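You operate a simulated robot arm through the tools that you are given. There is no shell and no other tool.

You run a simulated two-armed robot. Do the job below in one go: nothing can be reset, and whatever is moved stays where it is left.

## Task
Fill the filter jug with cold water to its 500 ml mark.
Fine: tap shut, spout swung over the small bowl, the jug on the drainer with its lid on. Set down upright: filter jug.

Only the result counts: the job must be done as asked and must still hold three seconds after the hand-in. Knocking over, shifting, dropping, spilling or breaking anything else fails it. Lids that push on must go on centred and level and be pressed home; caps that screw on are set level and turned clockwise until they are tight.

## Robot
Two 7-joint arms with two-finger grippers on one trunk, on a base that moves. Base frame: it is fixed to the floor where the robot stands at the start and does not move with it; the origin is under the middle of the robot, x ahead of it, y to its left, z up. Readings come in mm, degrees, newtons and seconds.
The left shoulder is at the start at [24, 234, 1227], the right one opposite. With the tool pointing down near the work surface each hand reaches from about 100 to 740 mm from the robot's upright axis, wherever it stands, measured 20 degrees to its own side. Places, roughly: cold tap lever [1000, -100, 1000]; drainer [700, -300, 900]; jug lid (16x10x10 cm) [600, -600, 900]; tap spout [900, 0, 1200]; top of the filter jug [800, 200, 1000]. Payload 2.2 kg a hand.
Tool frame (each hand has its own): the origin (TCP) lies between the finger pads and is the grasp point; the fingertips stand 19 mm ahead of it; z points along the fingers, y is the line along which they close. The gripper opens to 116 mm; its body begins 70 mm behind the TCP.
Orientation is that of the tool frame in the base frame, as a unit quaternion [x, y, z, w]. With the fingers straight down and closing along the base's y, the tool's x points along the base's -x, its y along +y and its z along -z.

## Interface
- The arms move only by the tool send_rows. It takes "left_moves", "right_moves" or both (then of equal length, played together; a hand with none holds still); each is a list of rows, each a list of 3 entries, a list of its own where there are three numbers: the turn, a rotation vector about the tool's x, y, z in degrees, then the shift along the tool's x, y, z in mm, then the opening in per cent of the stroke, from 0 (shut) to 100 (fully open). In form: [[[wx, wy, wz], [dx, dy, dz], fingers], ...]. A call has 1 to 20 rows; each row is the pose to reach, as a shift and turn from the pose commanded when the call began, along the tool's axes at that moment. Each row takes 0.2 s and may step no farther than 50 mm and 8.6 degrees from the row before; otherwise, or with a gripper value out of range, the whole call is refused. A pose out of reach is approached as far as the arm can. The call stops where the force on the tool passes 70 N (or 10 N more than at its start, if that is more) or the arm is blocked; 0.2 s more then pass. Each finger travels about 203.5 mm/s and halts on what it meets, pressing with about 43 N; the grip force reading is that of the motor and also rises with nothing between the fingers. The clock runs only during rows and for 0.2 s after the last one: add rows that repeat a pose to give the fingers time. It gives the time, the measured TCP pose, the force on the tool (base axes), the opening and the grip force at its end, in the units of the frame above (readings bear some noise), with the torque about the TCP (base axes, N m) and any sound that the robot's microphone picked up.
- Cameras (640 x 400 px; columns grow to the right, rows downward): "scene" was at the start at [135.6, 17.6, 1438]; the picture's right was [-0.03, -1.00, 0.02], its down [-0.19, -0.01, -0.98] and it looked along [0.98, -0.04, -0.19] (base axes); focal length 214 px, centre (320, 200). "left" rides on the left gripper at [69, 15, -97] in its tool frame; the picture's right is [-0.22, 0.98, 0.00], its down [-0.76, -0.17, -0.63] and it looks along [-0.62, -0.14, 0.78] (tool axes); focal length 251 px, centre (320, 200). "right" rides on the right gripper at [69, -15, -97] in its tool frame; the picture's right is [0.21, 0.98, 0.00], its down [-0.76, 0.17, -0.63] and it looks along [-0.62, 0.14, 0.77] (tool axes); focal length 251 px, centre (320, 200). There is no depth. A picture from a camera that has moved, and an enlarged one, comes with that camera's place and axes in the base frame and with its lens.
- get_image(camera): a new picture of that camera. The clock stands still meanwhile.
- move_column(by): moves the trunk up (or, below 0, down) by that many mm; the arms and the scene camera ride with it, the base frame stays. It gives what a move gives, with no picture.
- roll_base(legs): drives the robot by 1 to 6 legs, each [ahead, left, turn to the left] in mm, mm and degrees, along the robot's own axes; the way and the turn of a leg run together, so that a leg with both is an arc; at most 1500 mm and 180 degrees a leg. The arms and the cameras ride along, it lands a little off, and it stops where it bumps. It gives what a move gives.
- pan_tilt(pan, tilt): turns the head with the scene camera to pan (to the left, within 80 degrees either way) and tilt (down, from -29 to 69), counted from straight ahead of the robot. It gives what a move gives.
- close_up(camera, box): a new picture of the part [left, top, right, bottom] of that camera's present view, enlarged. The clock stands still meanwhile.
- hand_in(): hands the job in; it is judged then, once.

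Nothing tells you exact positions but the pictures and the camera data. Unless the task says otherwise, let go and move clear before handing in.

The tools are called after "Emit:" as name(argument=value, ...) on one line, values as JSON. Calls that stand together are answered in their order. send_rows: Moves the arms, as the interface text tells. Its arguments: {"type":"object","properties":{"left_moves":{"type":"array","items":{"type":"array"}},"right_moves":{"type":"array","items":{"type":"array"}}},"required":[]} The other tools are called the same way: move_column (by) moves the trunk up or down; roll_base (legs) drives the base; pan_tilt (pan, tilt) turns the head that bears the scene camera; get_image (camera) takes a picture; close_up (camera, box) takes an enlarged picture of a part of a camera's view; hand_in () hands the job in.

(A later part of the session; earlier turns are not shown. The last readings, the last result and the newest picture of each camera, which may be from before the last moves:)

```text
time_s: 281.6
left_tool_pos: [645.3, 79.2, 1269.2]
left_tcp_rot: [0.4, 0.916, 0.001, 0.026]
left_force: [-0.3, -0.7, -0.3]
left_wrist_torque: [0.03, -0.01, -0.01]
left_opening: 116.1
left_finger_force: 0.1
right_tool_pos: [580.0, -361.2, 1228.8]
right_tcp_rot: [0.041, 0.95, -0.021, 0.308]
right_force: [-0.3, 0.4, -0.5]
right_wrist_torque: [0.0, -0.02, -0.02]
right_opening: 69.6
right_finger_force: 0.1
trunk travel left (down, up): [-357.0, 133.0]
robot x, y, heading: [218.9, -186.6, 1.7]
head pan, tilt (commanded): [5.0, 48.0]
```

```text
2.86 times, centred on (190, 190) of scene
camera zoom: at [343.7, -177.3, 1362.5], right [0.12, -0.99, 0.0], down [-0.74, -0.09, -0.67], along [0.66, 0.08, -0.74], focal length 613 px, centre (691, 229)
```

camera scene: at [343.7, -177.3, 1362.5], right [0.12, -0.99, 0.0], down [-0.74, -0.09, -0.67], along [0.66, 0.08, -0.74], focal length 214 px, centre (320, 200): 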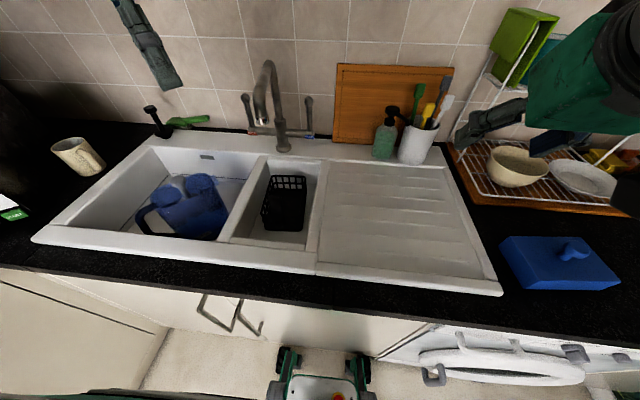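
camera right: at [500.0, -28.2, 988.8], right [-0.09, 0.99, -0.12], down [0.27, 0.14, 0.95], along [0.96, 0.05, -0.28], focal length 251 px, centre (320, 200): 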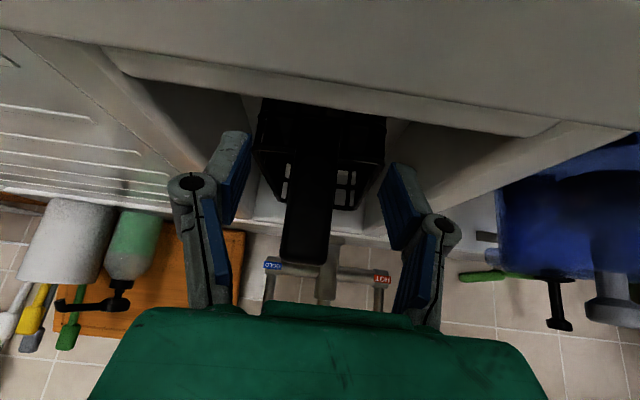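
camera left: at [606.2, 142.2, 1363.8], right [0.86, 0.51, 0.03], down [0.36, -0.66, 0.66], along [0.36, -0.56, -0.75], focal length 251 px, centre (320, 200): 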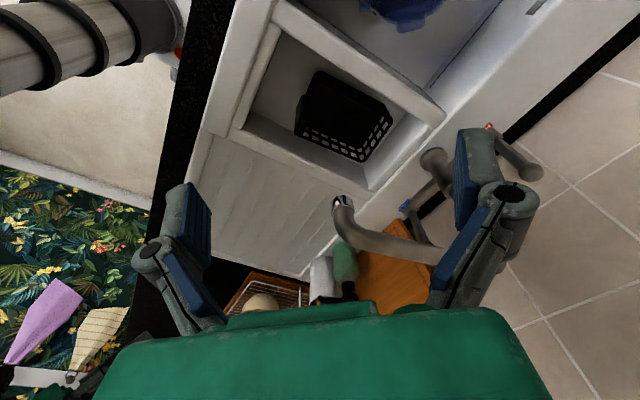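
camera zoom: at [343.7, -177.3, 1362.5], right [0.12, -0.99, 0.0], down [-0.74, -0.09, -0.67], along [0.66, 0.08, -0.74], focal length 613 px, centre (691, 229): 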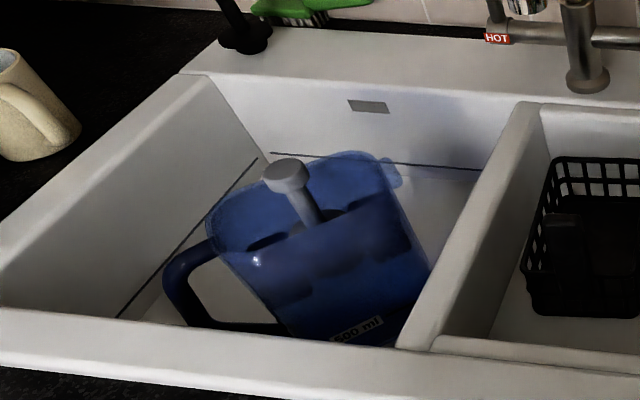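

The jug stands in the basin with its centre near [698, 219]. I'll bring the left hand back over it, pointing straight down with the same yaw.

Emit:
send_rows(left_moves=[[[0, 0, 0], [0.1, 0.2, 0.3], 100], [[0, 0, 0], [0.9, 1.5, 1.8], 100], [[0.05, 0.1, 0], [2.6, 4.6, 5.6], 100], [[0.1, 0.2, 0], [5.7, 10, 12.1], 100], [[0.17, 0.36, -0.03], [10, 17.5, 21.3], 100], [[0.27, 0.57, -0.05], [15.6, 27.4, 33.3], 100], [[0.39, 0.81, -0.07], [22.1, 38.9, 47.4], 100], [[0.52, 1.07, -0.1], [29.4, 51.7, 62.9], 100], [[0.65, 1.35, -0.12], [37, 65.2, 79.4], 100], [[0.78, 1.63, -0.15], [44.7, 78.7, 95.8], 100], [[0.91, 1.89, -0.18], [52, 91.5, 111.3], 100], [[1.03, 2.13, -0.2], [58.5, 103, 125.4], 100], [[1.13, 2.34, -0.22], [64.1, 112.9, 137.4], 100], [[1.2, 2.49, -0.23], [68.4, 120.4, 146.6], 100], [[1.25, 2.6, -0.24], [71.5, 125.8, 153.1], 100], [[1.28, 2.67, -0.25], [73.2, 128.9, 156.9], 100], [[1.3, 2.7, -0.25], [74, 130.2, 158.4], 100], [[1.3, 2.7, -0.25], [74.1, 130.4, 158.7], 100]])

Emit:
get_image(camera="left")

Emit:
close_up(camera="left", box=[200, 0, 420, 190])

```text
time_s: 285.4
left_tool_pos: [698.8, 218.9, 1109.4]
left_tcp_rot: [0.399, 0.917, -0.001, -0.001]
left_force: [0.3, 0.1, 0.0]
left_wrist_torque: [-0.02, 0.0, 0.02]
left_opening: 116.2
left_finger_force: 0.0
right_tool_pos: [580.3, -359.7, 1228.1]
right_tcp_rot: [0.04, 0.951, -0.021, 0.307]
right_force: [0.0, -0.6, -0.1]
right_wrist_torque: [0.03, -0.01, -0.02]
right_opening: 69.6
right_finger_force: 0.0
trunk travel left (down, up): [-357.0, 133.0]
robot x, y, heading: [224.1, -186.2, 1.5]
head pan, tilt (commanded): [5.0, 48.0]
```

```text
taken
camera left: at [663.5, 279.8, 1206.8], right [0.86, 0.51, 0.0], down [0.39, -0.67, 0.63], along [0.32, -0.55, -0.77], focal length 251 px, centre (320, 200)
```

left: 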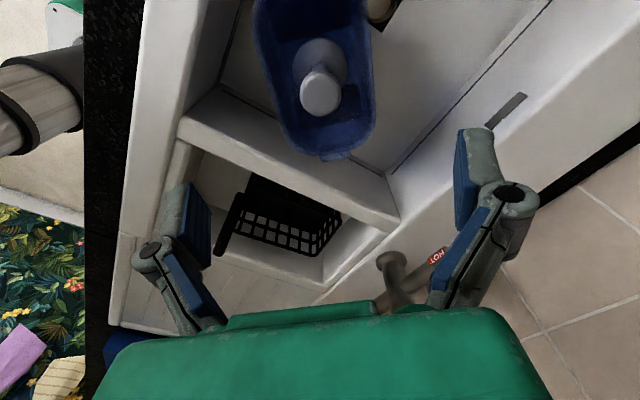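

```text
2.11 times, centred on (310, 95) of left
camera zoom: at [663.5, 279.8, 1206.8], right [0.86, 0.51, 0.0], down [0.39, -0.67, 0.63], along [0.32, -0.55, -0.77], focal length 529 px, centre (341, 421)
```

zoom: 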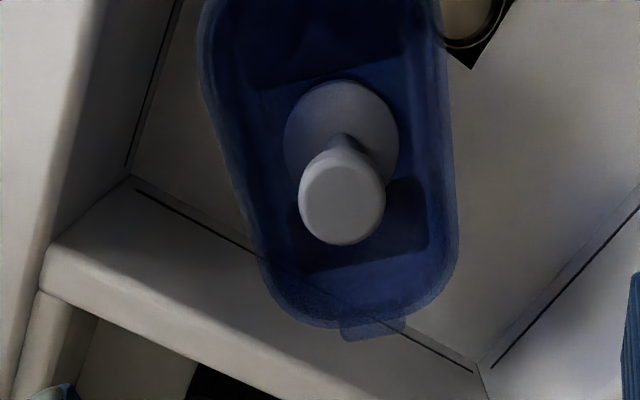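

Measured again: rim centre at about [695, 224], width 100 mm. I'll centre and descend to grasp height.

Emit:
send_rows(left_moves=[[[0, 0, 0], [0.5, 0.1, 0.3], 100], [[0, 0, 0], [2, 0.5, 2], 100], [[0, 0, 0], [4, 1, 6], 100], [[0, 0, 0], [5.5, 1.4, 13], 100], [[0, 0, 0], [6, 1.5, 23], 100], [[0, 0, 0], [6, 1.5, 36], 100], [[0, 0, 0], [6, 1.5, 50], 100], [[0, 0, 0], [6, 1.5, 66], 100], [[0, 0, 0], [6, 1.5, 83], 100], [[0, 0, 0], [6, 1.5, 100], 100], [[0, 0, 0], [6, 1.5, 116], 100], [[0, 0, 0], [6, 1.5, 131], 100], [[0, 0, 0], [6, 1.5, 144], 100], [[0, 0, 0], [6, 1.5, 154], 100], [[0, 0, 0], [6, 1.5, 161], 100], [[0, 0, 0], [6, 1.5, 166], 100], [[0, 0, 0], [6, 1.5, 168.5], 100], [[0, 0, 0], [6, 1.5, 169.4], 100]])

Emit:
get_image(camera="left")

```text
time_s: 289.2
left_tool_pos: [695.5, 225.5, 939.6]
left_tcp_rot: [0.399, 0.917, -0.002, 0.0]
left_force: [0.3, 0.2, -0.5]
left_wrist_torque: [0.03, -0.02, 0.01]
left_opening: 115.9
left_finger_force: 0.0
right_tool_pos: [580.2, -360.0, 1228.6]
right_tcp_rot: [0.04, 0.951, -0.021, 0.307]
right_force: [0.1, 0.1, 0.0]
right_wrist_torque: [-0.02, 0.0, -0.01]
right_opening: 69.4
right_finger_force: 0.1
trunk travel left (down, up): [-357.0, 133.0]
robot x, y, heading: [224.8, -186.8, 1.9]
head pan, tilt (commanded): [5.0, 48.0]
```

```text
taken
camera left: at [660.2, 286.0, 1037.7], right [0.86, 0.51, 0.0], down [0.39, -0.67, 0.63], along [0.32, -0.55, -0.77], focal length 251 px, centre (320, 200)
```

left: 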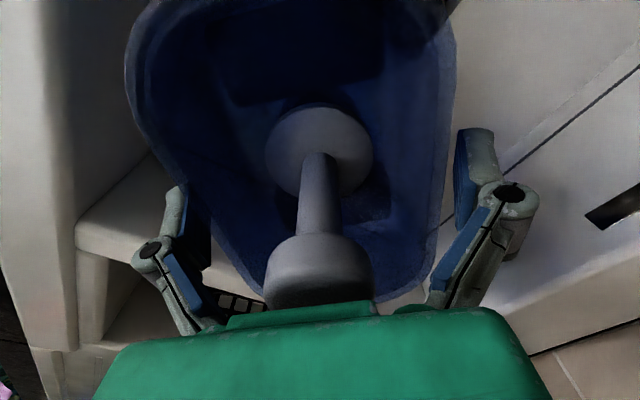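

Both fingers straddle the jug cleanly. Closing on it.

Emit:
send_rows(left_moves=[[[0, 0, 0], [0, 0, 0], 96], [[0, 0, 0], [0, 0, 0], 92], [[0, 0, 0], [0, 0, 0], 89], [[0, 0, 0], [0, 0, 0], 86], [[0, 0, 0], [0, 0, 0], 83], [[0, 0, 0], [0, 0, 0], 80], [[0, 0, 0], [0, 0, 0], 76], [[0, 0, 0], [0, 0, 0], 70], [[0, 0, 0], [0, 0, 0], 65]])

Emit:
send_rows(left_moves=[[[0, 0, 0], [0, 0, -0.3], 65], [[0, 0, 0], [0, 0, -2], 65], [[0, 0, 0], [0, 0, -6], 65], [[0, 0, 0], [0, 0, -12], 65], [[0, 0, 0], [0, 0, -21], 65], [[0, 0, 0], [0, 0, -32], 65], [[0, 0, 0], [0, 0, -45], 65], [[0, 0, 0], [0, 0, -59], 65], [[0, 0, 0], [0, 0, -74], 65], [[0, 0, 0], [0, 0, -89], 65], [[0, 0, 0], [0, 0, -104], 65], [[0, 0, 0], [0, 0, -118], 65], [[0, 0, 0], [0, 0, -131], 65], [[0, 0, 0], [0, 0, -142], 65], [[0, 0, 0], [0, 0, -151], 65], [[0, 0, 0], [0, 0, -157], 65], [[0, 0, 0], [0, 0, -161], 65], [[0, 0, 0], [0, 0, -163], 65]])

Emit:
get_image(camera="scene")

Emit:
get_image(camera="left")

```text
time_s: 291.2
left_tool_pos: [695.2, 224.7, 939.5]
left_tcp_rot: [0.398, 0.917, -0.001, 0.0]
left_force: [1.2, 1.0, 3.2]
left_wrist_torque: [-0.13, 0.02, -0.25]
left_opening: 103.9
left_finger_force: 43.0
right_tool_pos: [579.3, -359.8, 1227.4]
right_tcp_rot: [0.04, 0.95, -0.022, 0.308]
right_force: [0.6, 0.4, 0.7]
right_wrist_torque: [-0.05, 0.0, 0.0]
right_opening: 69.3
right_finger_force: 0.0
trunk travel left (down, up): [-357.0, 133.0]
robot x, y, heading: [225.2, -187.8, 1.7]
head pan, tilt (commanded): [5.0, 48.0]
```

```text
time_s: 295.0
left_tool_pos: [696.5, 227.7, 1101.7]
left_tcp_rot: [0.399, 0.917, -0.001, -0.001]
left_force: [0.5, 0.4, -9.1]
left_wrist_torque: [-0.06, -0.04, -0.01]
left_opening: 103.1
left_finger_force: 42.8
right_tool_pos: [581.2, -359.0, 1228.0]
right_tcp_rot: [0.039, 0.951, -0.02, 0.307]
right_force: [0.2, 0.9, 0.1]
right_wrist_torque: [0.01, -0.04, -0.02]
right_opening: 69.6
right_finger_force: 0.1
trunk travel left (down, up): [-357.0, 133.0]
robot x, y, heading: [226.4, -189.3, 1.9]
head pan, tilt (commanded): [5.0, 48.0]
```

```text
taken
camera scene: at [345.5, -175.2, 1362.3], right [0.12, -0.99, 0.0], down [-0.74, -0.09, -0.67], along [0.66, 0.08, -0.75], focal length 214 px, centre (320, 200)
```

scene: 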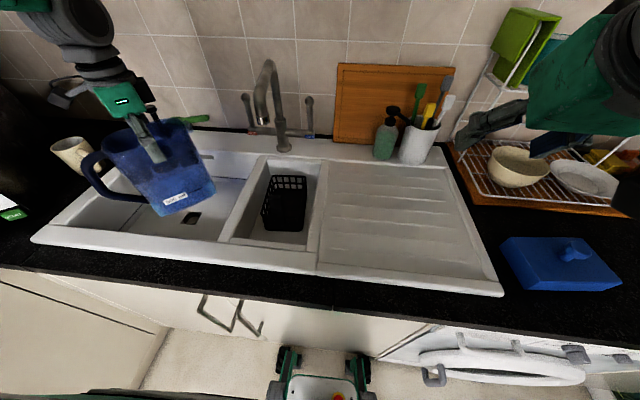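

```text
taken
camera left: at [661.7, 287.8, 1200.1], right [0.86, 0.51, 0.0], down [0.39, -0.67, 0.63], along [0.32, -0.55, -0.77], focal length 251 px, centre (320, 200)
```

left: 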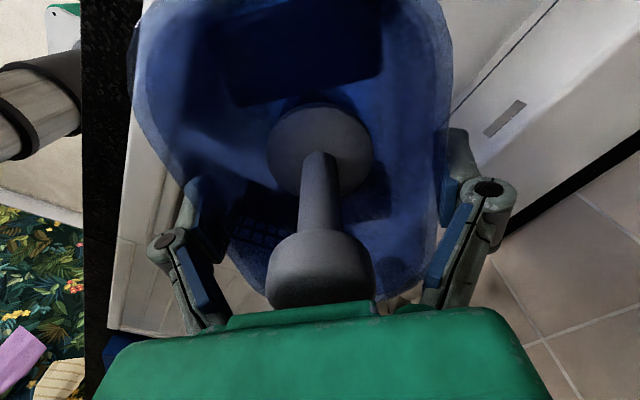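

Held and hanging level. I'll lift it another 10 cm so its foot passes well above the basket's handle.

Emit:
send_rows(left_moves=[[[0, 0, 0], [0, 0, -0.5], 65], [[0, 0, 0], [0, 0, -3.5], 65], [[0, 0, 0], [0, 0, -10], 65], [[0, 0, 0], [0, 0, -21], 65], [[0, 0, 0], [0, 0, -34], 65], [[0, 0, 0], [0, 0, -49], 65], [[0, 0, 0], [0, 0, -64], 65], [[0, 0, 0], [0, 0, -77], 65], [[0, 0, 0], [0, 0, -88], 65], [[0, 0, 0], [0, 0, -95], 65], [[0, 0, 0], [0, 0, -98], 65], [[0, 0, 0], [0, 0, -98.5], 65]])

Emit:
send_rows(left_moves=[[[0, 0, 0], [0.1, -0.2, 0], 65], [[0, 0, 0], [0.4, -1.2, 0], 65], [[0, 0, 0], [1.1, -3.7, 0], 65], [[0, 0, 0], [2.4, -8.1, 0], 65], [[0, 0, 0], [4.3, -14.4, 0], 65], [[0, 0, 0], [6.7, -22.7, 0], 65], [[0, 0, 0], [9.7, -32.8, 0], 65], [[0, 0, 0], [13.1, -44.3, 0], 65], [[0, 0, 0], [16.8, -56.7, 0], 65], [[0, 0, 0], [20.7, -69.7, 0], 65], [[0, 0, 0], [24.5, -82.7, 0], 65], [[0, 0, 0], [28.2, -95.2, 0], 65], [[0, 0, 0], [31.6, -106.6, 0], 65], [[0, 0, 0], [34.6, -116.7, 0], 65], [[0, 0, 0], [37.1, -125, 0], 65], [[0, 0, 0], [38.9, -131.4, 0], 65], [[0, 0, 0], [40.2, -135.7, 0], 65], [[0, 0, 0], [41, -138.2, 0], 65], [[0, 0, 0], [41.3, -139.3, 0], 65], [[0, 0, 0], [41.4, -139.4, 0], 65]])

Emit:
get_image(camera="scene")

```text
time_s: 297.6
left_tool_pos: [695.8, 226.3, 1201.3]
left_tcp_rot: [0.4, 0.916, -0.001, 0.0]
left_force: [0.2, -0.1, -8.6]
left_wrist_torque: [-0.05, -0.05, -0.02]
left_opening: 102.6
left_finger_force: 43.1
right_tool_pos: [580.7, -358.8, 1228.3]
right_tcp_rot: [0.04, 0.951, -0.022, 0.307]
right_force: [-0.2, 0.5, 0.1]
right_wrist_torque: [0.01, 0.0, 0.01]
right_opening: 69.2
right_finger_force: 0.0
trunk travel left (down, up): [-357.0, 133.0]
robot x, y, heading: [220.5, -191.3, 1.8]
head pan, tilt (commanded): [5.0, 48.0]
```

```text
time_s: 301.8
left_tool_pos: [572.9, 165.9, 1199.4]
left_tcp_rot: [0.399, 0.917, -0.003, 0.0]
left_force: [0.1, -0.3, -9.3]
left_wrist_torque: [-0.05, -0.07, 0.03]
left_opening: 102.2
left_finger_force: 43.0
left hand out of reach, approached as far as the arm can: row 17, 18, 19, 20
right_tool_pos: [580.6, -359.8, 1228.6]
right_tcp_rot: [0.04, 0.95, -0.021, 0.308]
right_force: [0.2, 0.6, -0.3]
right_wrist_torque: [0.01, -0.02, 0.05]
right_opening: 69.8
right_finger_force: 0.0
trunk travel left (down, up): [-357.0, 133.0]
robot x, y, heading: [228.9, -189.7, 1.7]
head pan, tilt (commanded): [5.0, 48.0]
```

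```text
taken
camera scene: at [344.3, -176.9, 1362.4], right [0.12, -0.99, 0.0], down [-0.74, -0.09, -0.67], along [0.66, 0.08, -0.75], focal length 214 px, centre (320, 200)
```

scene: 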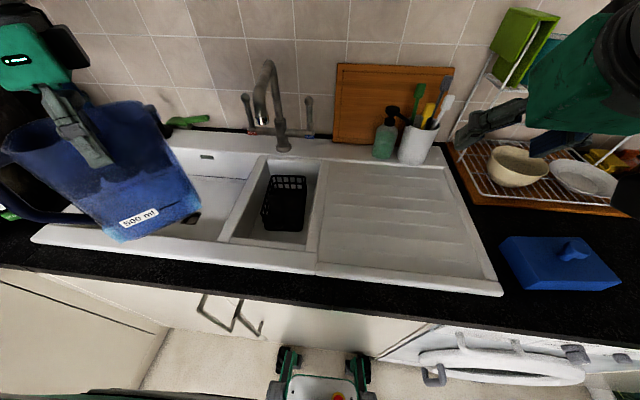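

The arm is near its folded limit here, so I'll keep a bit farther out. Carrying the jug to the right in front of the spout now.

Emit:
send_rows(left_moves=[[[0, 0, 0], [-0.2, -0.2, 0], 65], [[0, 0, 0], [-1.6, -1.1, 0], 65], [[0, 0, 0], [-5.1, -3.4, 0], 65], [[0, 0, 0], [-11, -7.4, 0], 65], [[0, 0, 0], [-19.7, -13.2, 0], 65], [[0, 0, 0], [-31.1, -20.7, 0], 65], [[0, 0, 0], [-44.8, -29.9, 0], 65], [[0, 0, 0], [-60.4, -40.3, 0], 65], [[0, 0, 0], [-77.5, -51.7, 0], 65], [[0, 0, 0], [-95.2, -63.6, 0], 65], [[0, 0, 0], [-112.9, -75.4, 0], 65], [[0, 0, 0], [-130, -86.8, 0], 65], [[0, 0, 0], [-145.6, -97.2, 0], 65], [[0, 0, 0], [-159.3, -106.4, 0], 65], [[0, 0, 0], [-170.7, -113.9, 0], 65], [[0, 0, 0], [-179.4, -119.7, 0], 65], [[0, 0, 0], [-185.3, -123.7, 0], 65], [[0, 0, 0], [-188.8, -126, 0], 65], [[0, 0, 0], [-190.2, -126.9, 0], 65], [[0, 0, 0], [-190.4, -127.1, 0], 65]])

Emit:
get_image(camera="scene")

```text
time_s: 306.0
left_tool_pos: [609.3, -61.6, 1199.4]
left_tcp_rot: [0.4, 0.917, 0.0, -0.001]
left_force: [-0.3, -0.6, -9.9]
left_wrist_torque: [-0.08, -0.07, 0.01]
left_opening: 100.5
left_finger_force: 42.8
left hand out of reach, approached as far as the arm can: row 3, 4, 5, 6, 7, 8, 9, 10, 11, 12, 13, 14, 15
right_tool_pos: [581.2, -361.5, 1228.4]
right_tcp_rot: [0.041, 0.95, -0.02, 0.308]
right_force: [0.1, -0.7, -0.2]
right_wrist_torque: [0.0, 0.0, -0.01]
right_opening: 69.6
right_finger_force: 0.0
trunk travel left (down, up): [-357.0, 133.0]
robot x, y, heading: [224.7, -187.7, 1.7]
head pan, tilt (commanded): [5.0, 48.0]
```

```text
taken
camera scene: at [344.9, -180.8, 1362.4], right [0.12, -0.99, 0.0], down [-0.74, -0.09, -0.67], along [0.66, 0.08, -0.75], focal length 214 px, centre (320, 200)
```

scene: 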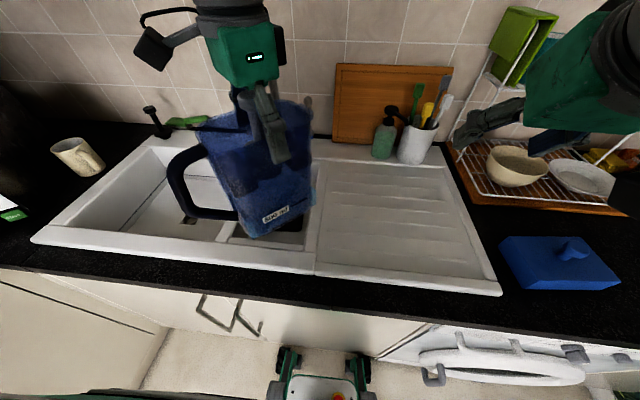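

The jug is past the spout with good clearance. Before placing it, I'll move the right hand out of the way to above the lid, pointing down.

Emit:
send_rows(right_moves=[[[0, 0.04, 0], [0, -0.3, 0.1], 60], [[0, 0.3, 0], [-0.1, -2, 0.5], 60], [[-0.06, 0.95, -0.13], [-0.4, -6.3, 1.6], 60], [[-0.13, 2.1, -0.28], [-0.8, -13.6, 3.5], 60], [[-0.24, 3.7, -0.5], [-1.4, -24.3, 6.3], 60], [[-0.38, 5.9, -0.78], [-2.2, -38.4, 9.9], 60], [[-0.54, 8.4, -1.13], [-3.2, -55.3, 14.2], 60], [[-0.73, 11.4, -1.52], [-4.3, -74.7, 19.2], 60], [[-0.94, 14.6, -1.95], [-5.5, -95.7, 24.6], 60], [[-1.15, 17.95, -2.4], [-6.8, -117.6, 30.2], 60], [[-1.36, 21.3, -2.85], [-8.1, -139.5, 35.8], 60], [[-1.57, 24.5, -3.28], [-9.3, -160.5, 41.2], 60], [[-1.76, 27.5, -3.67], [-10.4, -179.9, 46.2], 60], [[-1.92, 30, -4.02], [-11.4, -196.8, 50.5], 60], [[-2.06, 32.2, -4.3], [-12.2, -210.9, 54.1], 60], [[-2.17, 33.8, -4.52], [-12.8, -221.6, 56.9], 60], [[-2.24, 34.9, -4.67], [-13.2, -228.9, 58.8], 60], [[-2.28, 35.6, -4.76], [-13.5, -233.2, 59.9], 60], [[-2.3, 35.9, -4.8], [-13.6, -234.9, 60.3], 60], [[-2.3, 35.9, -4.8], [-13.6, -235.2, 60.4], 60]])

Emit:
get_image(camera="right")

Emit:
get_image(camera="scene")

```text
time_s: 310.2
left_tool_pos: [608.3, -61.7, 1200.2]
left_tcp_rot: [0.399, 0.917, -0.001, -0.002]
left_force: [0.3, -0.1, -9.2]
left_wrist_torque: [-0.06, -0.08, -0.01]
left_opening: 100.4
left_finger_force: 42.9
right_tool_pos: [606.5, -601.0, 1193.3]
right_tcp_rot: [-0.001, 1.0, 0.0, 0.001]
right_force: [-0.7, -0.1, 0.3]
right_wrist_torque: [0.02, -0.04, -0.02]
right_opening: 69.8
right_finger_force: 0.1
trunk travel left (down, up): [-357.0, 133.0]
robot x, y, heading: [221.6, -185.6, 1.7]
head pan, tilt (commanded): [5.0, 48.0]
```

```text
taken
camera right: at [536.5, -617.0, 1290.0], right [-0.22, 0.98, 0.0], down [0.75, 0.17, 0.64], along [0.62, 0.14, -0.77], focal length 251 px, centre (320, 200)
```

right: 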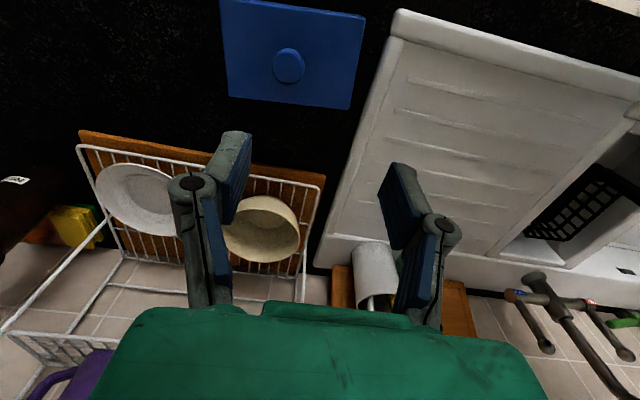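

```text
taken
camera scene: at [345.0, -180.7, 1362.4], right [0.12, -0.99, 0.0], down [-0.74, -0.09, -0.67], along [0.66, 0.08, -0.75], focal length 214 px, centre (320, 200)
```

scene: 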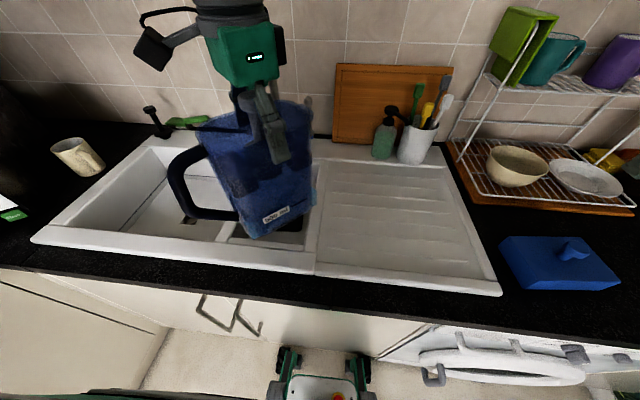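

Lid is clearly visible; the space is free. Carrying the jug over to the drainer, about [665, -250].

Emit:
send_rows(left_moves=[[[0, 0, 0], [-0.2, -0.1, 0], 65], [[0, 0, 0], [-1.5, -0.7, 0], 65], [[0, 0, 0], [-4.7, -2.3, 0], 65], [[0, 0, 0], [-10.2, -5, 0], 65], [[0, 0, 0], [-18.2, -9, 0], 65], [[0, 0, 0], [-28.8, -14.1, 0], 65], [[0, 0, 0], [-41.5, -20.3, 0], 65], [[0, 0, 0], [-56, -27.5, 0], 65], [[0, 0, 0], [-71.7, -35.2, 0], 65], [[0, 0, 0], [-88.2, -43.3, 0], 65], [[0, 0, 0], [-104.6, -51.3, 0], 65], [[0, 0, 0], [-120.3, -59, 0], 65], [[0, 0, 0], [-134.8, -66.2, 0], 65], [[0, 0, 0], [-147.5, -72.4, 0], 65], [[0, 0, 0], [-158.1, -77.5, 0], 65], [[0, 0, 0], [-166.1, -81.5, 0], 65], [[0, 0, 0], [-171.6, -84.2, 0], 65], [[0, 0, 0], [-174.8, -85.8, 0], 65], [[0, 0, 0], [-176.1, -86.4, 0], 65], [[0, 0, 0], [-176.3, -86.5, 0], 65]])

Emit:
get_image(camera="scene")

Emit:
get_image(camera="left")

Emit:
get_image(camera="right")

```text
time_s: 314.4
left_tool_pos: [666.1, -249.1, 1200.2]
left_tcp_rot: [0.397, 0.918, -0.003, -0.001]
left_force: [-0.7, 0.4, -10.0]
left_wrist_torque: [-0.02, -0.03, -0.03]
left_opening: 100.3
left_finger_force: 43.0
right_tool_pos: [606.3, -601.9, 1193.4]
right_tcp_rot: [-0.001, 1.0, -0.001, 0.002]
right_force: [0.0, 0.7, 0.6]
right_wrist_torque: [0.02, 0.01, 0.03]
right_opening: 69.5
right_finger_force: 0.1
trunk travel left (down, up): [-357.0, 133.0]
robot x, y, heading: [224.4, -188.5, 1.6]
head pan, tilt (commanded): [5.0, 48.0]
```

```text
taken
camera scene: at [344.0, -190.1, 1358.8], right [0.03, -1.0, 0.0], down [-0.77, -0.02, -0.63], along [0.63, 0.02, -0.78], focal length 214 px, centre (320, 200)
```

scene: 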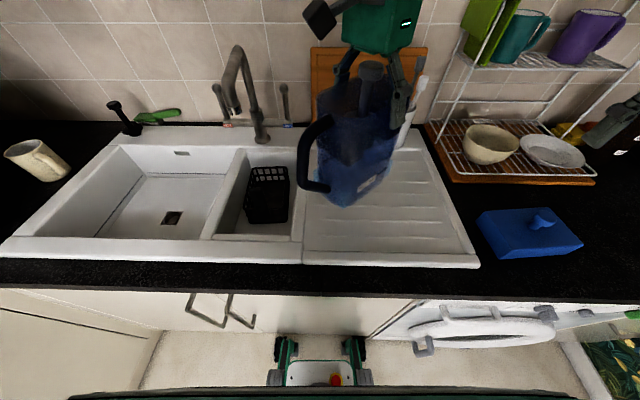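

```text
taken
camera left: at [631.1, -187.7, 1297.4], right [0.86, 0.51, 0.0], down [0.4, -0.66, 0.63], along [0.32, -0.55, -0.77], focal length 251 px, centre (320, 200)
```

left: 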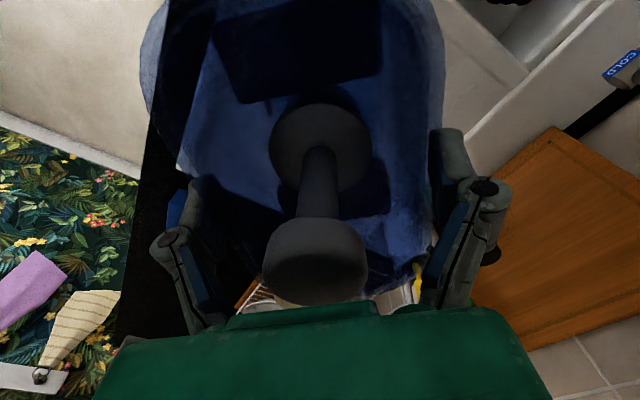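

```text
taken
camera right: at [536.7, -617.2, 1289.8], right [-0.22, 0.98, 0.0], down [0.75, 0.17, 0.64], along [0.62, 0.14, -0.77], focal length 251 px, centre (320, 200)
```

right: 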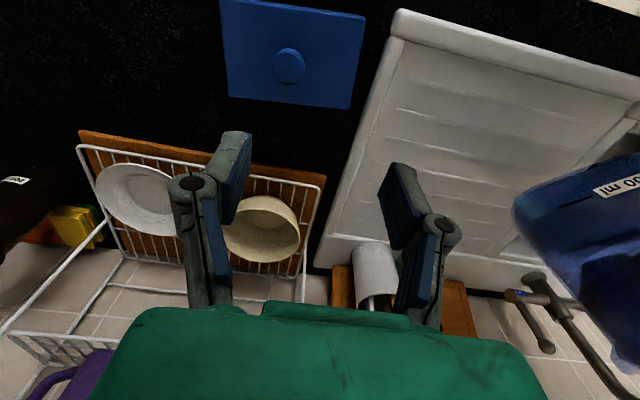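

The jug hangs over the drainer, well inside its area. Lowering it now, first to just above the surface.

Emit:
send_rows(left_moves=[[[0, 0, 0], [0, 0, 0.3], 65], [[0, 0, 0], [0, 0, 2], 65], [[0, 0, 0], [0, 0, 6], 65], [[0, 0, 0], [0, 0, 12], 65], [[0, 0, 0], [0, 0, 21], 65], [[0, 0, 0], [0, 0, 31], 65], [[0, 0, 0], [0, 0, 42], 65], [[0, 0, 0], [0, 0, 53], 65], [[0, 0, 0], [0, 0, 63], 65], [[0, 0, 0], [0, 0, 72], 65], [[0, 0, 0], [0, 0, 78], 65], [[0, 0, 0], [0, 0, 82], 65], [[0, 0, 0], [0, 0, 84], 65]])

Emit:
close_up(camera="scene", box=[280, 70, 460, 270])

Emit:
close_up(camera="right", box=[440, 100, 640, 380])

```text
time_s: 317.2
left_tool_pos: [674.2, -246.2, 1142.3]
left_tcp_rot: [0.389, 0.921, -0.014, 0.02]
left_force: [0.2, -1.0, -9.8]
left_wrist_torque: [-0.04, -0.03, -0.01]
left_opening: 99.6
left_finger_force: 42.9
right_tool_pos: [607.0, -600.9, 1192.6]
right_tcp_rot: [-0.001, 1.0, 0.0, 0.001]
right_force: [0.1, -0.4, 0.8]
right_wrist_torque: [-0.04, -0.02, -0.01]
right_opening: 69.6
right_finger_force: 0.1
trunk travel left (down, up): [-357.0, 133.0]
robot x, y, heading: [227.1, -188.6, 1.5]
head pan, tilt (commanded): [5.0, 48.0]
```

```text
2.00 times, centred on (370, 170) of scene
camera zoom: at [341.4, -188.1, 1355.3], right [0.06, -1.0, 0.0], down [-0.8, -0.04, -0.6], along [0.59, 0.04, -0.8], focal length 429 px, centre (220, 260)
```

zoom: 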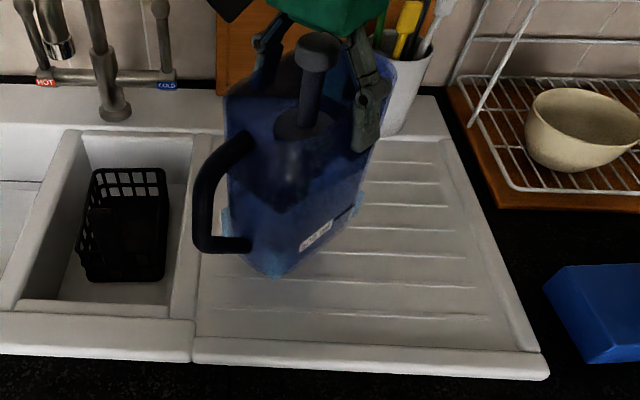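

```text
1.43 times, centred on (540, 240) of right
camera zoom: at [536.7, -617.2, 1289.8], right [-0.22, 0.98, 0.0], down [0.75, 0.17, 0.64], along [0.62, 0.14, -0.77], focal length 359 px, centre (6, 143)
```

zoom: 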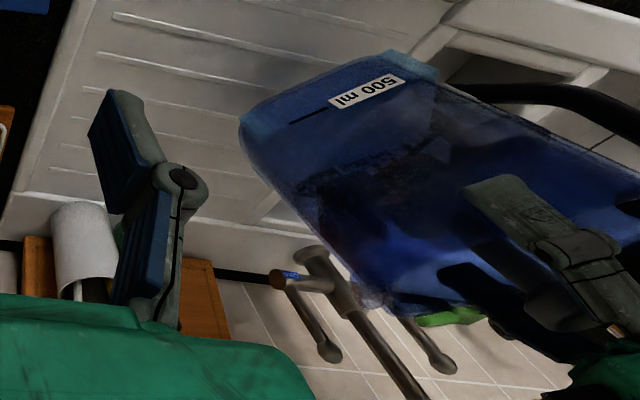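

Lowering the arm further makes it press on the robot's own head (the head tilted). I'll raise the hand back to where it was free, and lower the trunk instead, which keeps the arm posture unchanged.

Emit:
send_rows(left_moves=[[[0, 0, 0], [0, 0, -2], 65], [[0, 0, 0], [0, 0, -8], 65], [[0, 0, 0], [0, 0, -18], 65], [[0, 0, 0], [0, 0, -30], 65], [[0, 0, 0], [0, 0, -43], 65], [[0, 0, 0], [0, 0, -56], 65], [[0, 0, 0], [0, 0, -68], 65], [[0, 0, 0], [0, 0, -77], 65], [[0, 0, 0], [0, 0, -82], 65], [[0, 0, 0], [0, 0, -84], 65]])

Emit:
move_column(by=-40)

Emit:
move_column(by=-40)

Emit:
get_image(camera="scene")

Emit:
close_up(camera="right", box=[380, 60, 640, 300])

```text
time_s: 319.4
left_tool_pos: [670.2, -246.0, 1197.3]
left_tcp_rot: [0.392, 0.92, -0.009, -0.003]
left_force: [-0.9, -0.5, -9.9]
left_wrist_torque: [-0.05, -0.03, -0.01]
left_opening: 99.4
left_finger_force: 43.2
right_tool_pos: [606.2, -601.8, 1193.0]
right_tcp_rot: [-0.001, 1.0, 0.0, 0.002]
right_force: [0.5, -0.2, -0.5]
right_wrist_torque: [0.0, -0.01, 0.02]
right_opening: 69.6
right_finger_force: 0.0
trunk travel left (down, up): [-357.0, 133.0]
robot x, y, heading: [223.6, -188.3, 1.9]
head pan, tilt (commanded): [5.0, 48.0]
```

```text
time_s: 320.2
left_tool_pos: [670.2, -246.4, 1157.3]
left_tcp_rot: [0.393, 0.92, -0.009, -0.004]
left_force: [0.3, -0.3, -9.7]
left_wrist_torque: [-0.07, -0.06, 0.01]
left_opening: 99.6
left_finger_force: 42.9
right_tool_pos: [606.0, -602.0, 1152.6]
right_tcp_rot: [0.0, 1.0, 0.0, 0.002]
right_force: [-0.7, -0.5, -0.3]
right_wrist_torque: [0.0, -0.03, 0.0]
right_opening: 69.5
right_finger_force: 0.0
trunk travel left (down, up): [-317.0, 173.0]
robot x, y, heading: [224.4, -184.9, 1.5]
head pan, tilt (commanded): [5.0, 48.0]
```

```text
time_s: 321.0
left_tool_pos: [670.7, -246.0, 1118.1]
left_tcp_rot: [0.394, 0.919, -0.008, -0.003]
left_force: [-1.1, -0.3, -9.5]
left_wrist_torque: [-0.05, -0.04, -0.01]
left_opening: 99.6
left_finger_force: 43.1
right_tool_pos: [606.7, -600.4, 1112.7]
right_tcp_rot: [0.0, 1.0, 0.0, 0.003]
right_force: [-0.6, -0.3, -0.4]
right_wrist_torque: [0.0, -0.02, 0.06]
right_opening: 69.6
right_finger_force: 0.0
trunk travel left (down, up): [-277.0, 213.0]
robot x, y, heading: [224.5, -185.2, 1.7]
head pan, tilt (commanded): [5.0, 48.0]
```

```text
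taken
camera scene: at [349.2, -183.5, 1288.8], right [0.1, -0.99, 0.0], down [-0.69, -0.07, -0.72], along [0.72, 0.08, -0.69], focal length 214 px, centre (320, 200)
```

scene: 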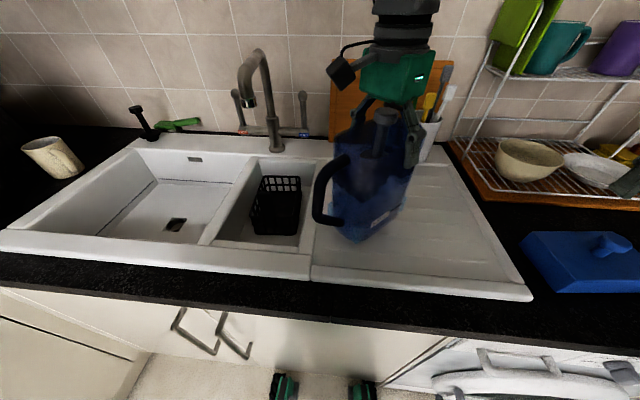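

```text
1.67 times, centred on (510, 180) of right
camera zoom: at [536.2, -617.2, 1210.0], right [-0.22, 0.98, 0.0], down [0.75, 0.17, 0.64], along [0.62, 0.14, -0.77], focal length 419 px, centre (3, 233)
```

zoom: 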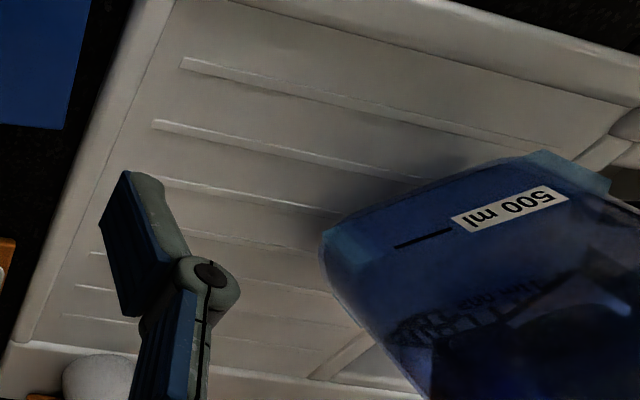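

The jug's foot is a couple of cm above the drainer. I'll lower the trunk in small steps until it touches down.

Emit:
move_column(by=-8)

Emit:
move_column(by=-4)

Emit:
move_column(by=-3)

```text
time_s: 321.6
left_tool_pos: [668.9, -246.8, 1108.9]
left_tcp_rot: [0.393, 0.919, -0.008, -0.003]
left_force: [-0.4, 0.1, -9.5]
left_wrist_torque: [-0.03, -0.04, 0.01]
left_opening: 99.5
left_finger_force: 42.9
right_tool_pos: [606.9, -602.1, 1104.1]
right_tcp_rot: [0.0, 1.0, 0.0, 0.002]
right_force: [-0.1, -0.3, 0.3]
right_wrist_torque: [-0.03, 0.04, 0.01]
right_opening: 69.4
right_finger_force: 0.0
trunk travel left (down, up): [-269.0, 221.0]
robot x, y, heading: [223.5, -191.3, 1.9]
head pan, tilt (commanded): [5.0, 48.0]
```

```text
time_s: 322.1
left_tool_pos: [670.1, -245.7, 1106.8]
left_tcp_rot: [0.394, 0.919, -0.007, -0.003]
left_force: [-0.2, 0.6, -9.6]
left_wrist_torque: [-0.08, -0.06, 0.03]
left_opening: 99.3
left_finger_force: 43.5
right_tool_pos: [605.9, -601.8, 1100.4]
right_tcp_rot: [-0.001, 1.0, 0.0, 0.002]
right_force: [0.6, -0.3, 0.4]
right_wrist_torque: [0.0, -0.03, 0.0]
right_opening: 69.7
right_finger_force: 0.1
trunk travel left (down, up): [-265.0, 225.0]
robot x, y, heading: [220.3, -184.4, 1.6]
head pan, tilt (commanded): [5.0, 48.0]
```

```text
time_s: 322.6
left_tool_pos: [669.1, -246.7, 1103.3]
left_tcp_rot: [0.394, 0.919, -0.007, -0.003]
left_force: [0.9, 0.1, -9.5]
left_wrist_torque: [-0.06, -0.06, 0.0]
left_opening: 99.4
left_finger_force: 42.7
right_tool_pos: [606.0, -601.0, 1097.4]
right_tcp_rot: [-0.001, 1.0, 0.0, 0.002]
right_force: [0.3, -0.1, 0.8]
right_wrist_torque: [0.0, -0.04, -0.05]
right_opening: 69.7
right_finger_force: 0.1
trunk travel left (down, up): [-262.0, 228.0]
robot x, y, heading: [225.4, -190.6, 1.7]
head pan, tilt (commanded): [5.0, 48.0]
```

Emit:
move_column(by=-3)

Emit:
move_column(by=-3)

Emit:
close_up(camera="scene", box=[300, 170, 440, 270])

Emit:
close_up(camera="right", box=[480, 80, 640, 240])

```text
time_s: 323.2
left_tool_pos: [669.3, -246.8, 1101.1]
left_tcp_rot: [0.394, 0.919, -0.007, -0.003]
left_force: [1.0, 0.3, -10.2]
left_wrist_torque: [-0.06, -0.07, 0.04]
left_opening: 99.3
left_finger_force: 42.8
right_tool_pos: [606.5, -600.2, 1093.8]
right_tcp_rot: [-0.001, 1.0, 0.0, 0.002]
right_force: [-0.3, -1.0, 0.9]
right_wrist_torque: [-0.03, 0.04, -0.03]
right_opening: 69.3
right_finger_force: 0.1
trunk travel left (down, up): [-259.0, 231.0]
robot x, y, heading: [223.5, -185.8, 1.4]
head pan, tilt (commanded): [5.0, 48.0]
```

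```text
time_s: 323.7
left_tool_pos: [669.8, -246.2, 1096.5]
left_tcp_rot: [0.395, 0.919, -0.006, -0.003]
left_force: [0.0, 0.3, -10.1]
left_wrist_torque: [-0.07, -0.04, -0.01]
left_opening: 99.3
left_finger_force: 43.1
right_tool_pos: [606.6, -601.3, 1092.2]
right_tcp_rot: [-0.001, 1.0, 0.0, 0.002]
right_force: [0.5, -0.2, 0.1]
right_wrist_torque: [0.01, -0.02, 0.03]
right_opening: 69.8
right_finger_force: 0.1
trunk travel left (down, up): [-256.0, 234.0]
robot x, y, heading: [227.7, -187.5, 1.7]
head pan, tilt (commanded): [5.0, 48.0]
```

```text
4.00 times, centred on (370, 220) of scene
camera zoom: at [349.8, -184.6, 1268.3], right [0.09, -1.0, 0.0], down [-0.68, -0.06, -0.73], along [0.73, 0.07, -0.69], focal length 858 px, centre (120, 120)
```

zoom: 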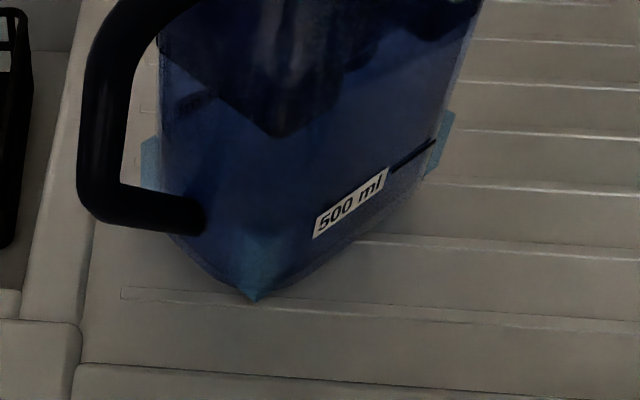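

```text
2.50 times, centred on (560, 160) of right
camera zoom: at [536.6, -617.1, 1188.8], right [-0.22, 0.98, 0.0], down [0.75, 0.17, 0.64], along [0.62, 0.14, -0.77], focal length 629 px, centre (-280, 300)
```

zoom: 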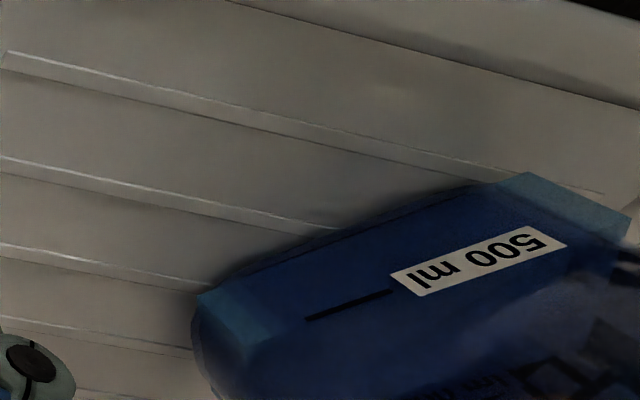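

Nearly touching. Continuing in 3 mm steps.

Emit:
move_column(by=-3)

Emit:
move_column(by=-3)

Emit:
move_column(by=-3)

```text
time_s: 324.2
left_tool_pos: [668.7, -247.7, 1094.4]
left_tcp_rot: [0.395, 0.919, -0.006, -0.002]
left_force: [-0.1, -0.4, -9.0]
left_wrist_torque: [-0.05, -0.05, 0.03]
left_opening: 99.5
left_finger_force: 42.6
right_tool_pos: [606.8, -601.4, 1088.3]
right_tcp_rot: [-0.001, 1.0, 0.001, 0.002]
right_force: [0.1, 0.3, -0.2]
right_wrist_torque: [-0.01, -0.03, 0.01]
right_opening: 69.4
right_finger_force: 0.0
trunk travel left (down, up): [-253.0, 237.0]
robot x, y, heading: [221.2, -188.3, 1.7]
head pan, tilt (commanded): [5.0, 48.0]
```

```text
time_s: 324.7
left_tool_pos: [667.8, -247.7, 1093.6]
left_tcp_rot: [0.394, 0.919, -0.006, -0.001]
left_force: [0.5, -0.3, 8.4]
left_wrist_torque: [0.4, 1.26, -0.06]
left_opening: 99.2
left_finger_force: 42.8
right_tool_pos: [605.8, -600.2, 1087.0]
right_tcp_rot: [-0.001, 1.0, 0.0, 0.003]
right_force: [0.6, -0.4, -0.8]
right_wrist_torque: [0.0, 0.0, -0.02]
right_opening: 69.7
right_finger_force: 0.1
trunk travel left (down, up): [-250.0, 240.0]
robot x, y, heading: [220.8, -191.3, 1.8]
head pan, tilt (commanded): [5.0, 48.0]
```

```text
time_s: 325.2
left_tool_pos: [669.7, -249.0, 1094.5]
left_tcp_rot: [0.394, 0.919, -0.006, 0.002]
left_force: [9.9, -3.2, 23.0]
left_wrist_torque: [0.2, 1.07, 0.01]
left_opening: 99.4
left_finger_force: 42.9
right_tool_pos: [606.7, -601.2, 1083.1]
right_tcp_rot: [-0.001, 1.0, 0.0, 0.002]
right_force: [-0.1, 0.4, -0.4]
right_wrist_torque: [0.02, 0.02, -0.01]
right_opening: 69.6
right_finger_force: 0.0
trunk travel left (down, up): [-247.0, 243.0]
robot x, y, heading: [226.2, -184.7, 1.7]
head pan, tilt (commanded): [5.0, 48.0]
```

The jug is standing on the drainer. I'll ease off slightly and look at it before letting go.

Emit:
move_column(by=3)

Emit:
get_image(camera="left")

Emit:
close_up(camera="scene", box=[290, 60, 450, 270])

Emit:
get_image(camera="right")

```text
time_s: 325.8
left_tool_pos: [668.1, -248.0, 1091.9]
left_tcp_rot: [0.395, 0.918, -0.005, -0.002]
left_force: [3.4, -1.7, 3.3]
left_wrist_torque: [-0.07, 0.61, 0.11]
left_opening: 99.2
left_finger_force: 42.6
right_tool_pos: [605.7, -601.5, 1086.7]
right_tcp_rot: [-0.001, 1.0, -0.001, 0.002]
right_force: [-0.1, -0.2, 1.0]
right_wrist_torque: [-0.01, -0.02, 0.02]
right_opening: 69.6
right_finger_force: 0.0
trunk travel left (down, up): [-250.0, 240.0]
robot x, y, heading: [224.1, -186.2, 1.7]
head pan, tilt (commanded): [5.0, 48.0]
```

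```text
taken
camera left: at [632.8, -186.6, 1188.9], right [0.86, 0.52, -0.01], down [0.4, -0.66, 0.63], along [0.32, -0.55, -0.77], focal length 251 px, centre (320, 200)
```

left: 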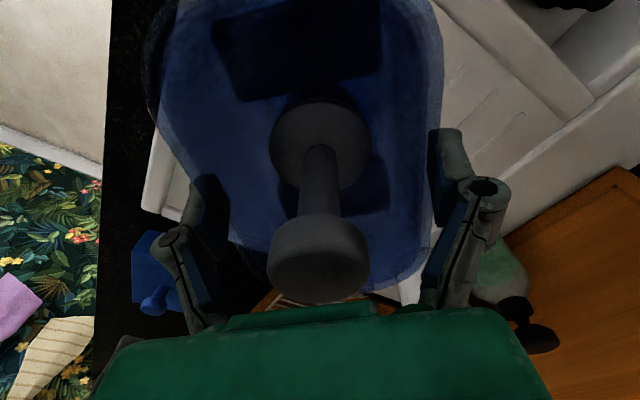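

```text
1.90 times, centred on (370, 165) of scene
camera zoom: at [349.2, -185.8, 1263.0], right [0.08, -1.0, 0.0], down [-0.68, -0.05, -0.73], along [0.73, 0.06, -0.68], focal length 408 px, centre (225, 267)
```

zoom: 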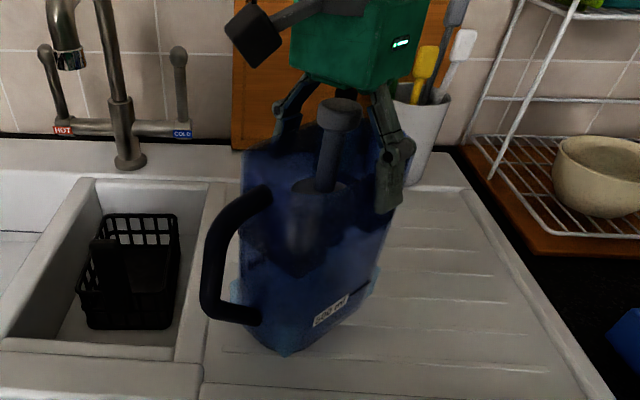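

```text
taken
camera right: at [536.1, -617.1, 1182.8], right [-0.22, 0.98, 0.0], down [0.75, 0.17, 0.64], along [0.62, 0.14, -0.77], focal length 251 px, centre (320, 200)
```

right: 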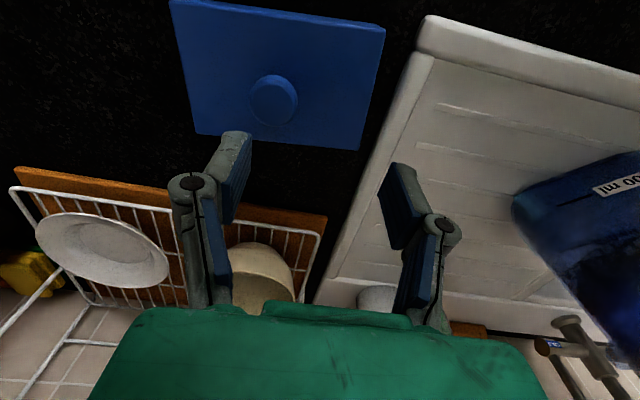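

Now I'll open the left fingers gently and rise straight up.

Emit:
send_rows(left_moves=[[[0, 0, 0], [0, 0, 0], 88], [[0, 0, 0], [0, 0, 0], 92], [[0, 0, 0], [0, 0, 0], 96], [[0, 0, 0], [0, 0, 0], 100], [[0, 0, 0], [0, 0, 0], 100]])

Emit:
get_image(camera="left")

Emit:
close_up(camera="scene", box=[290, 60, 450, 270])

```text
time_s: 327.0
left_tool_pos: [668.5, -248.6, 1092.0]
left_tcp_rot: [0.395, 0.919, -0.005, -0.001]
left_force: [-0.2, -0.3, 0.7]
left_wrist_torque: [0.0, -0.02, 0.02]
left_opening: 115.8
left_finger_force: 0.1
right_tool_pos: [606.1, -600.8, 1086.2]
right_tcp_rot: [-0.001, 1.0, 0.0, 0.003]
right_force: [-0.1, -0.1, -0.2]
right_wrist_torque: [0.04, 0.0, -0.04]
right_opening: 69.7
right_finger_force: 0.0
trunk travel left (down, up): [-250.0, 240.0]
robot x, y, heading: [222.6, -186.2, 1.6]
head pan, tilt (commanded): [5.0, 48.0]
```

```text
taken
camera left: at [632.8, -186.9, 1189.0], right [0.86, 0.51, -0.01], down [0.4, -0.66, 0.63], along [0.32, -0.55, -0.77], focal length 251 px, centre (320, 200)
```

left: 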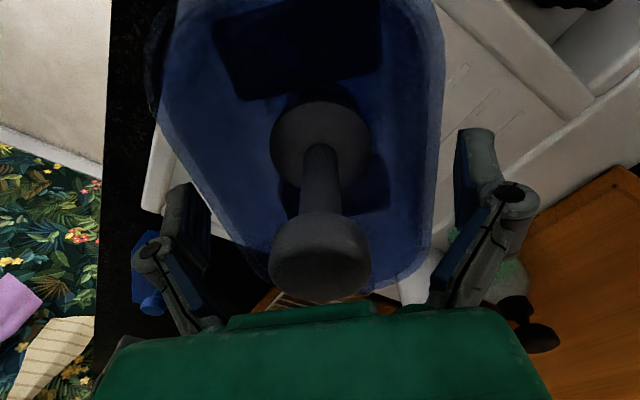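

```text
1.90 times, centred on (370, 165) of scene
camera zoom: at [349.0, -185.5, 1263.1], right [0.07, -1.0, 0.0], down [-0.68, -0.05, -0.73], along [0.73, 0.06, -0.68], focal length 408 px, centre (225, 267)
```

zoom: 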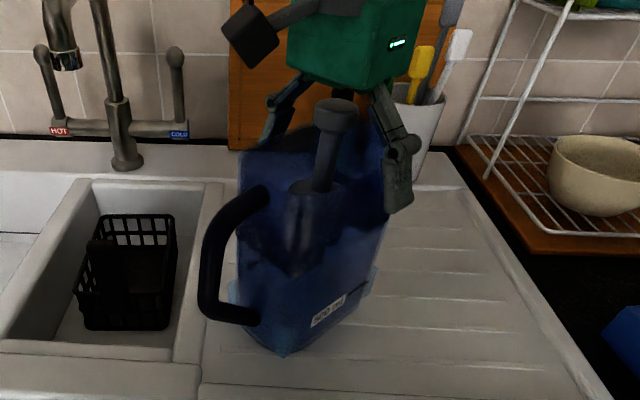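

The jug stands free on the drainer. Rising with the left hand, then moving it away to the left.

Emit:
send_rows(left_moves=[[[0, 0, 0], [0, 0, -0.4], 100], [[0, 0, 0], [0, 0, -2.6], 100], [[0, 0, 0], [0, 0, -7.6], 100], [[0, 0, 0], [0, 0, -16], 100], [[0, 0, 0], [0, 0, -27], 100], [[0, 0, 0], [0, 0, -40], 100], [[0, 0, 0], [0, 0, -55], 100], [[0, 0, 0], [0, 0, -70], 100], [[0, 0, 0], [0, 0, -83], 100], [[0, 0, 0], [0, 0, -94], 100], [[0, 0, 0], [0, 0, -102], 100], [[0, 0, 0], [0, 0, -107], 100], [[0, 0, 0], [0, 0, -109.5], 100], [[0, 0, 0], [0, 0, -110], 100]])

Emit:
get_image(camera="left")

Emit:
get_image(camera="scene")

```text
time_s: 330.0
left_tool_pos: [665.9, -250.5, 1201.7]
left_tcp_rot: [0.399, 0.917, -0.001, -0.002]
left_force: [-1.1, 1.1, -0.5]
left_wrist_torque: [0.05, 0.0, -0.02]
left_opening: 116.2
left_finger_force: 0.1
right_tool_pos: [606.4, -600.9, 1085.6]
right_tcp_rot: [-0.001, 1.0, 0.0, 0.001]
right_force: [-0.2, -0.2, 0.5]
right_wrist_torque: [0.01, 0.01, 0.0]
right_opening: 69.8
right_finger_force: 0.0
trunk travel left (down, up): [-250.0, 240.0]
robot x, y, heading: [221.9, -188.2, 2.0]
head pan, tilt (commanded): [5.0, 48.0]
```

```text
taken
camera left: at [630.6, -189.6, 1298.8], right [0.86, 0.51, 0.0], down [0.4, -0.67, 0.63], along [0.32, -0.54, -0.78], focal length 251 px, centre (320, 200)
```

left: 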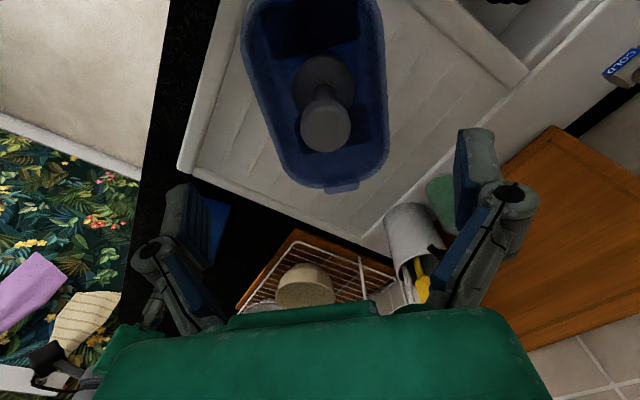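

```text
taken
camera scene: at [354.5, -184.1, 1276.6], right [0.09, -1.0, 0.0], down [-0.55, -0.04, -0.83], along [0.83, 0.07, -0.56], focal length 214 px, centre (320, 200)
```

scene: 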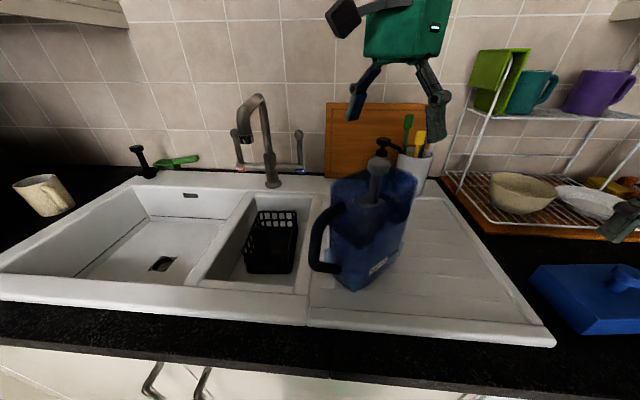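

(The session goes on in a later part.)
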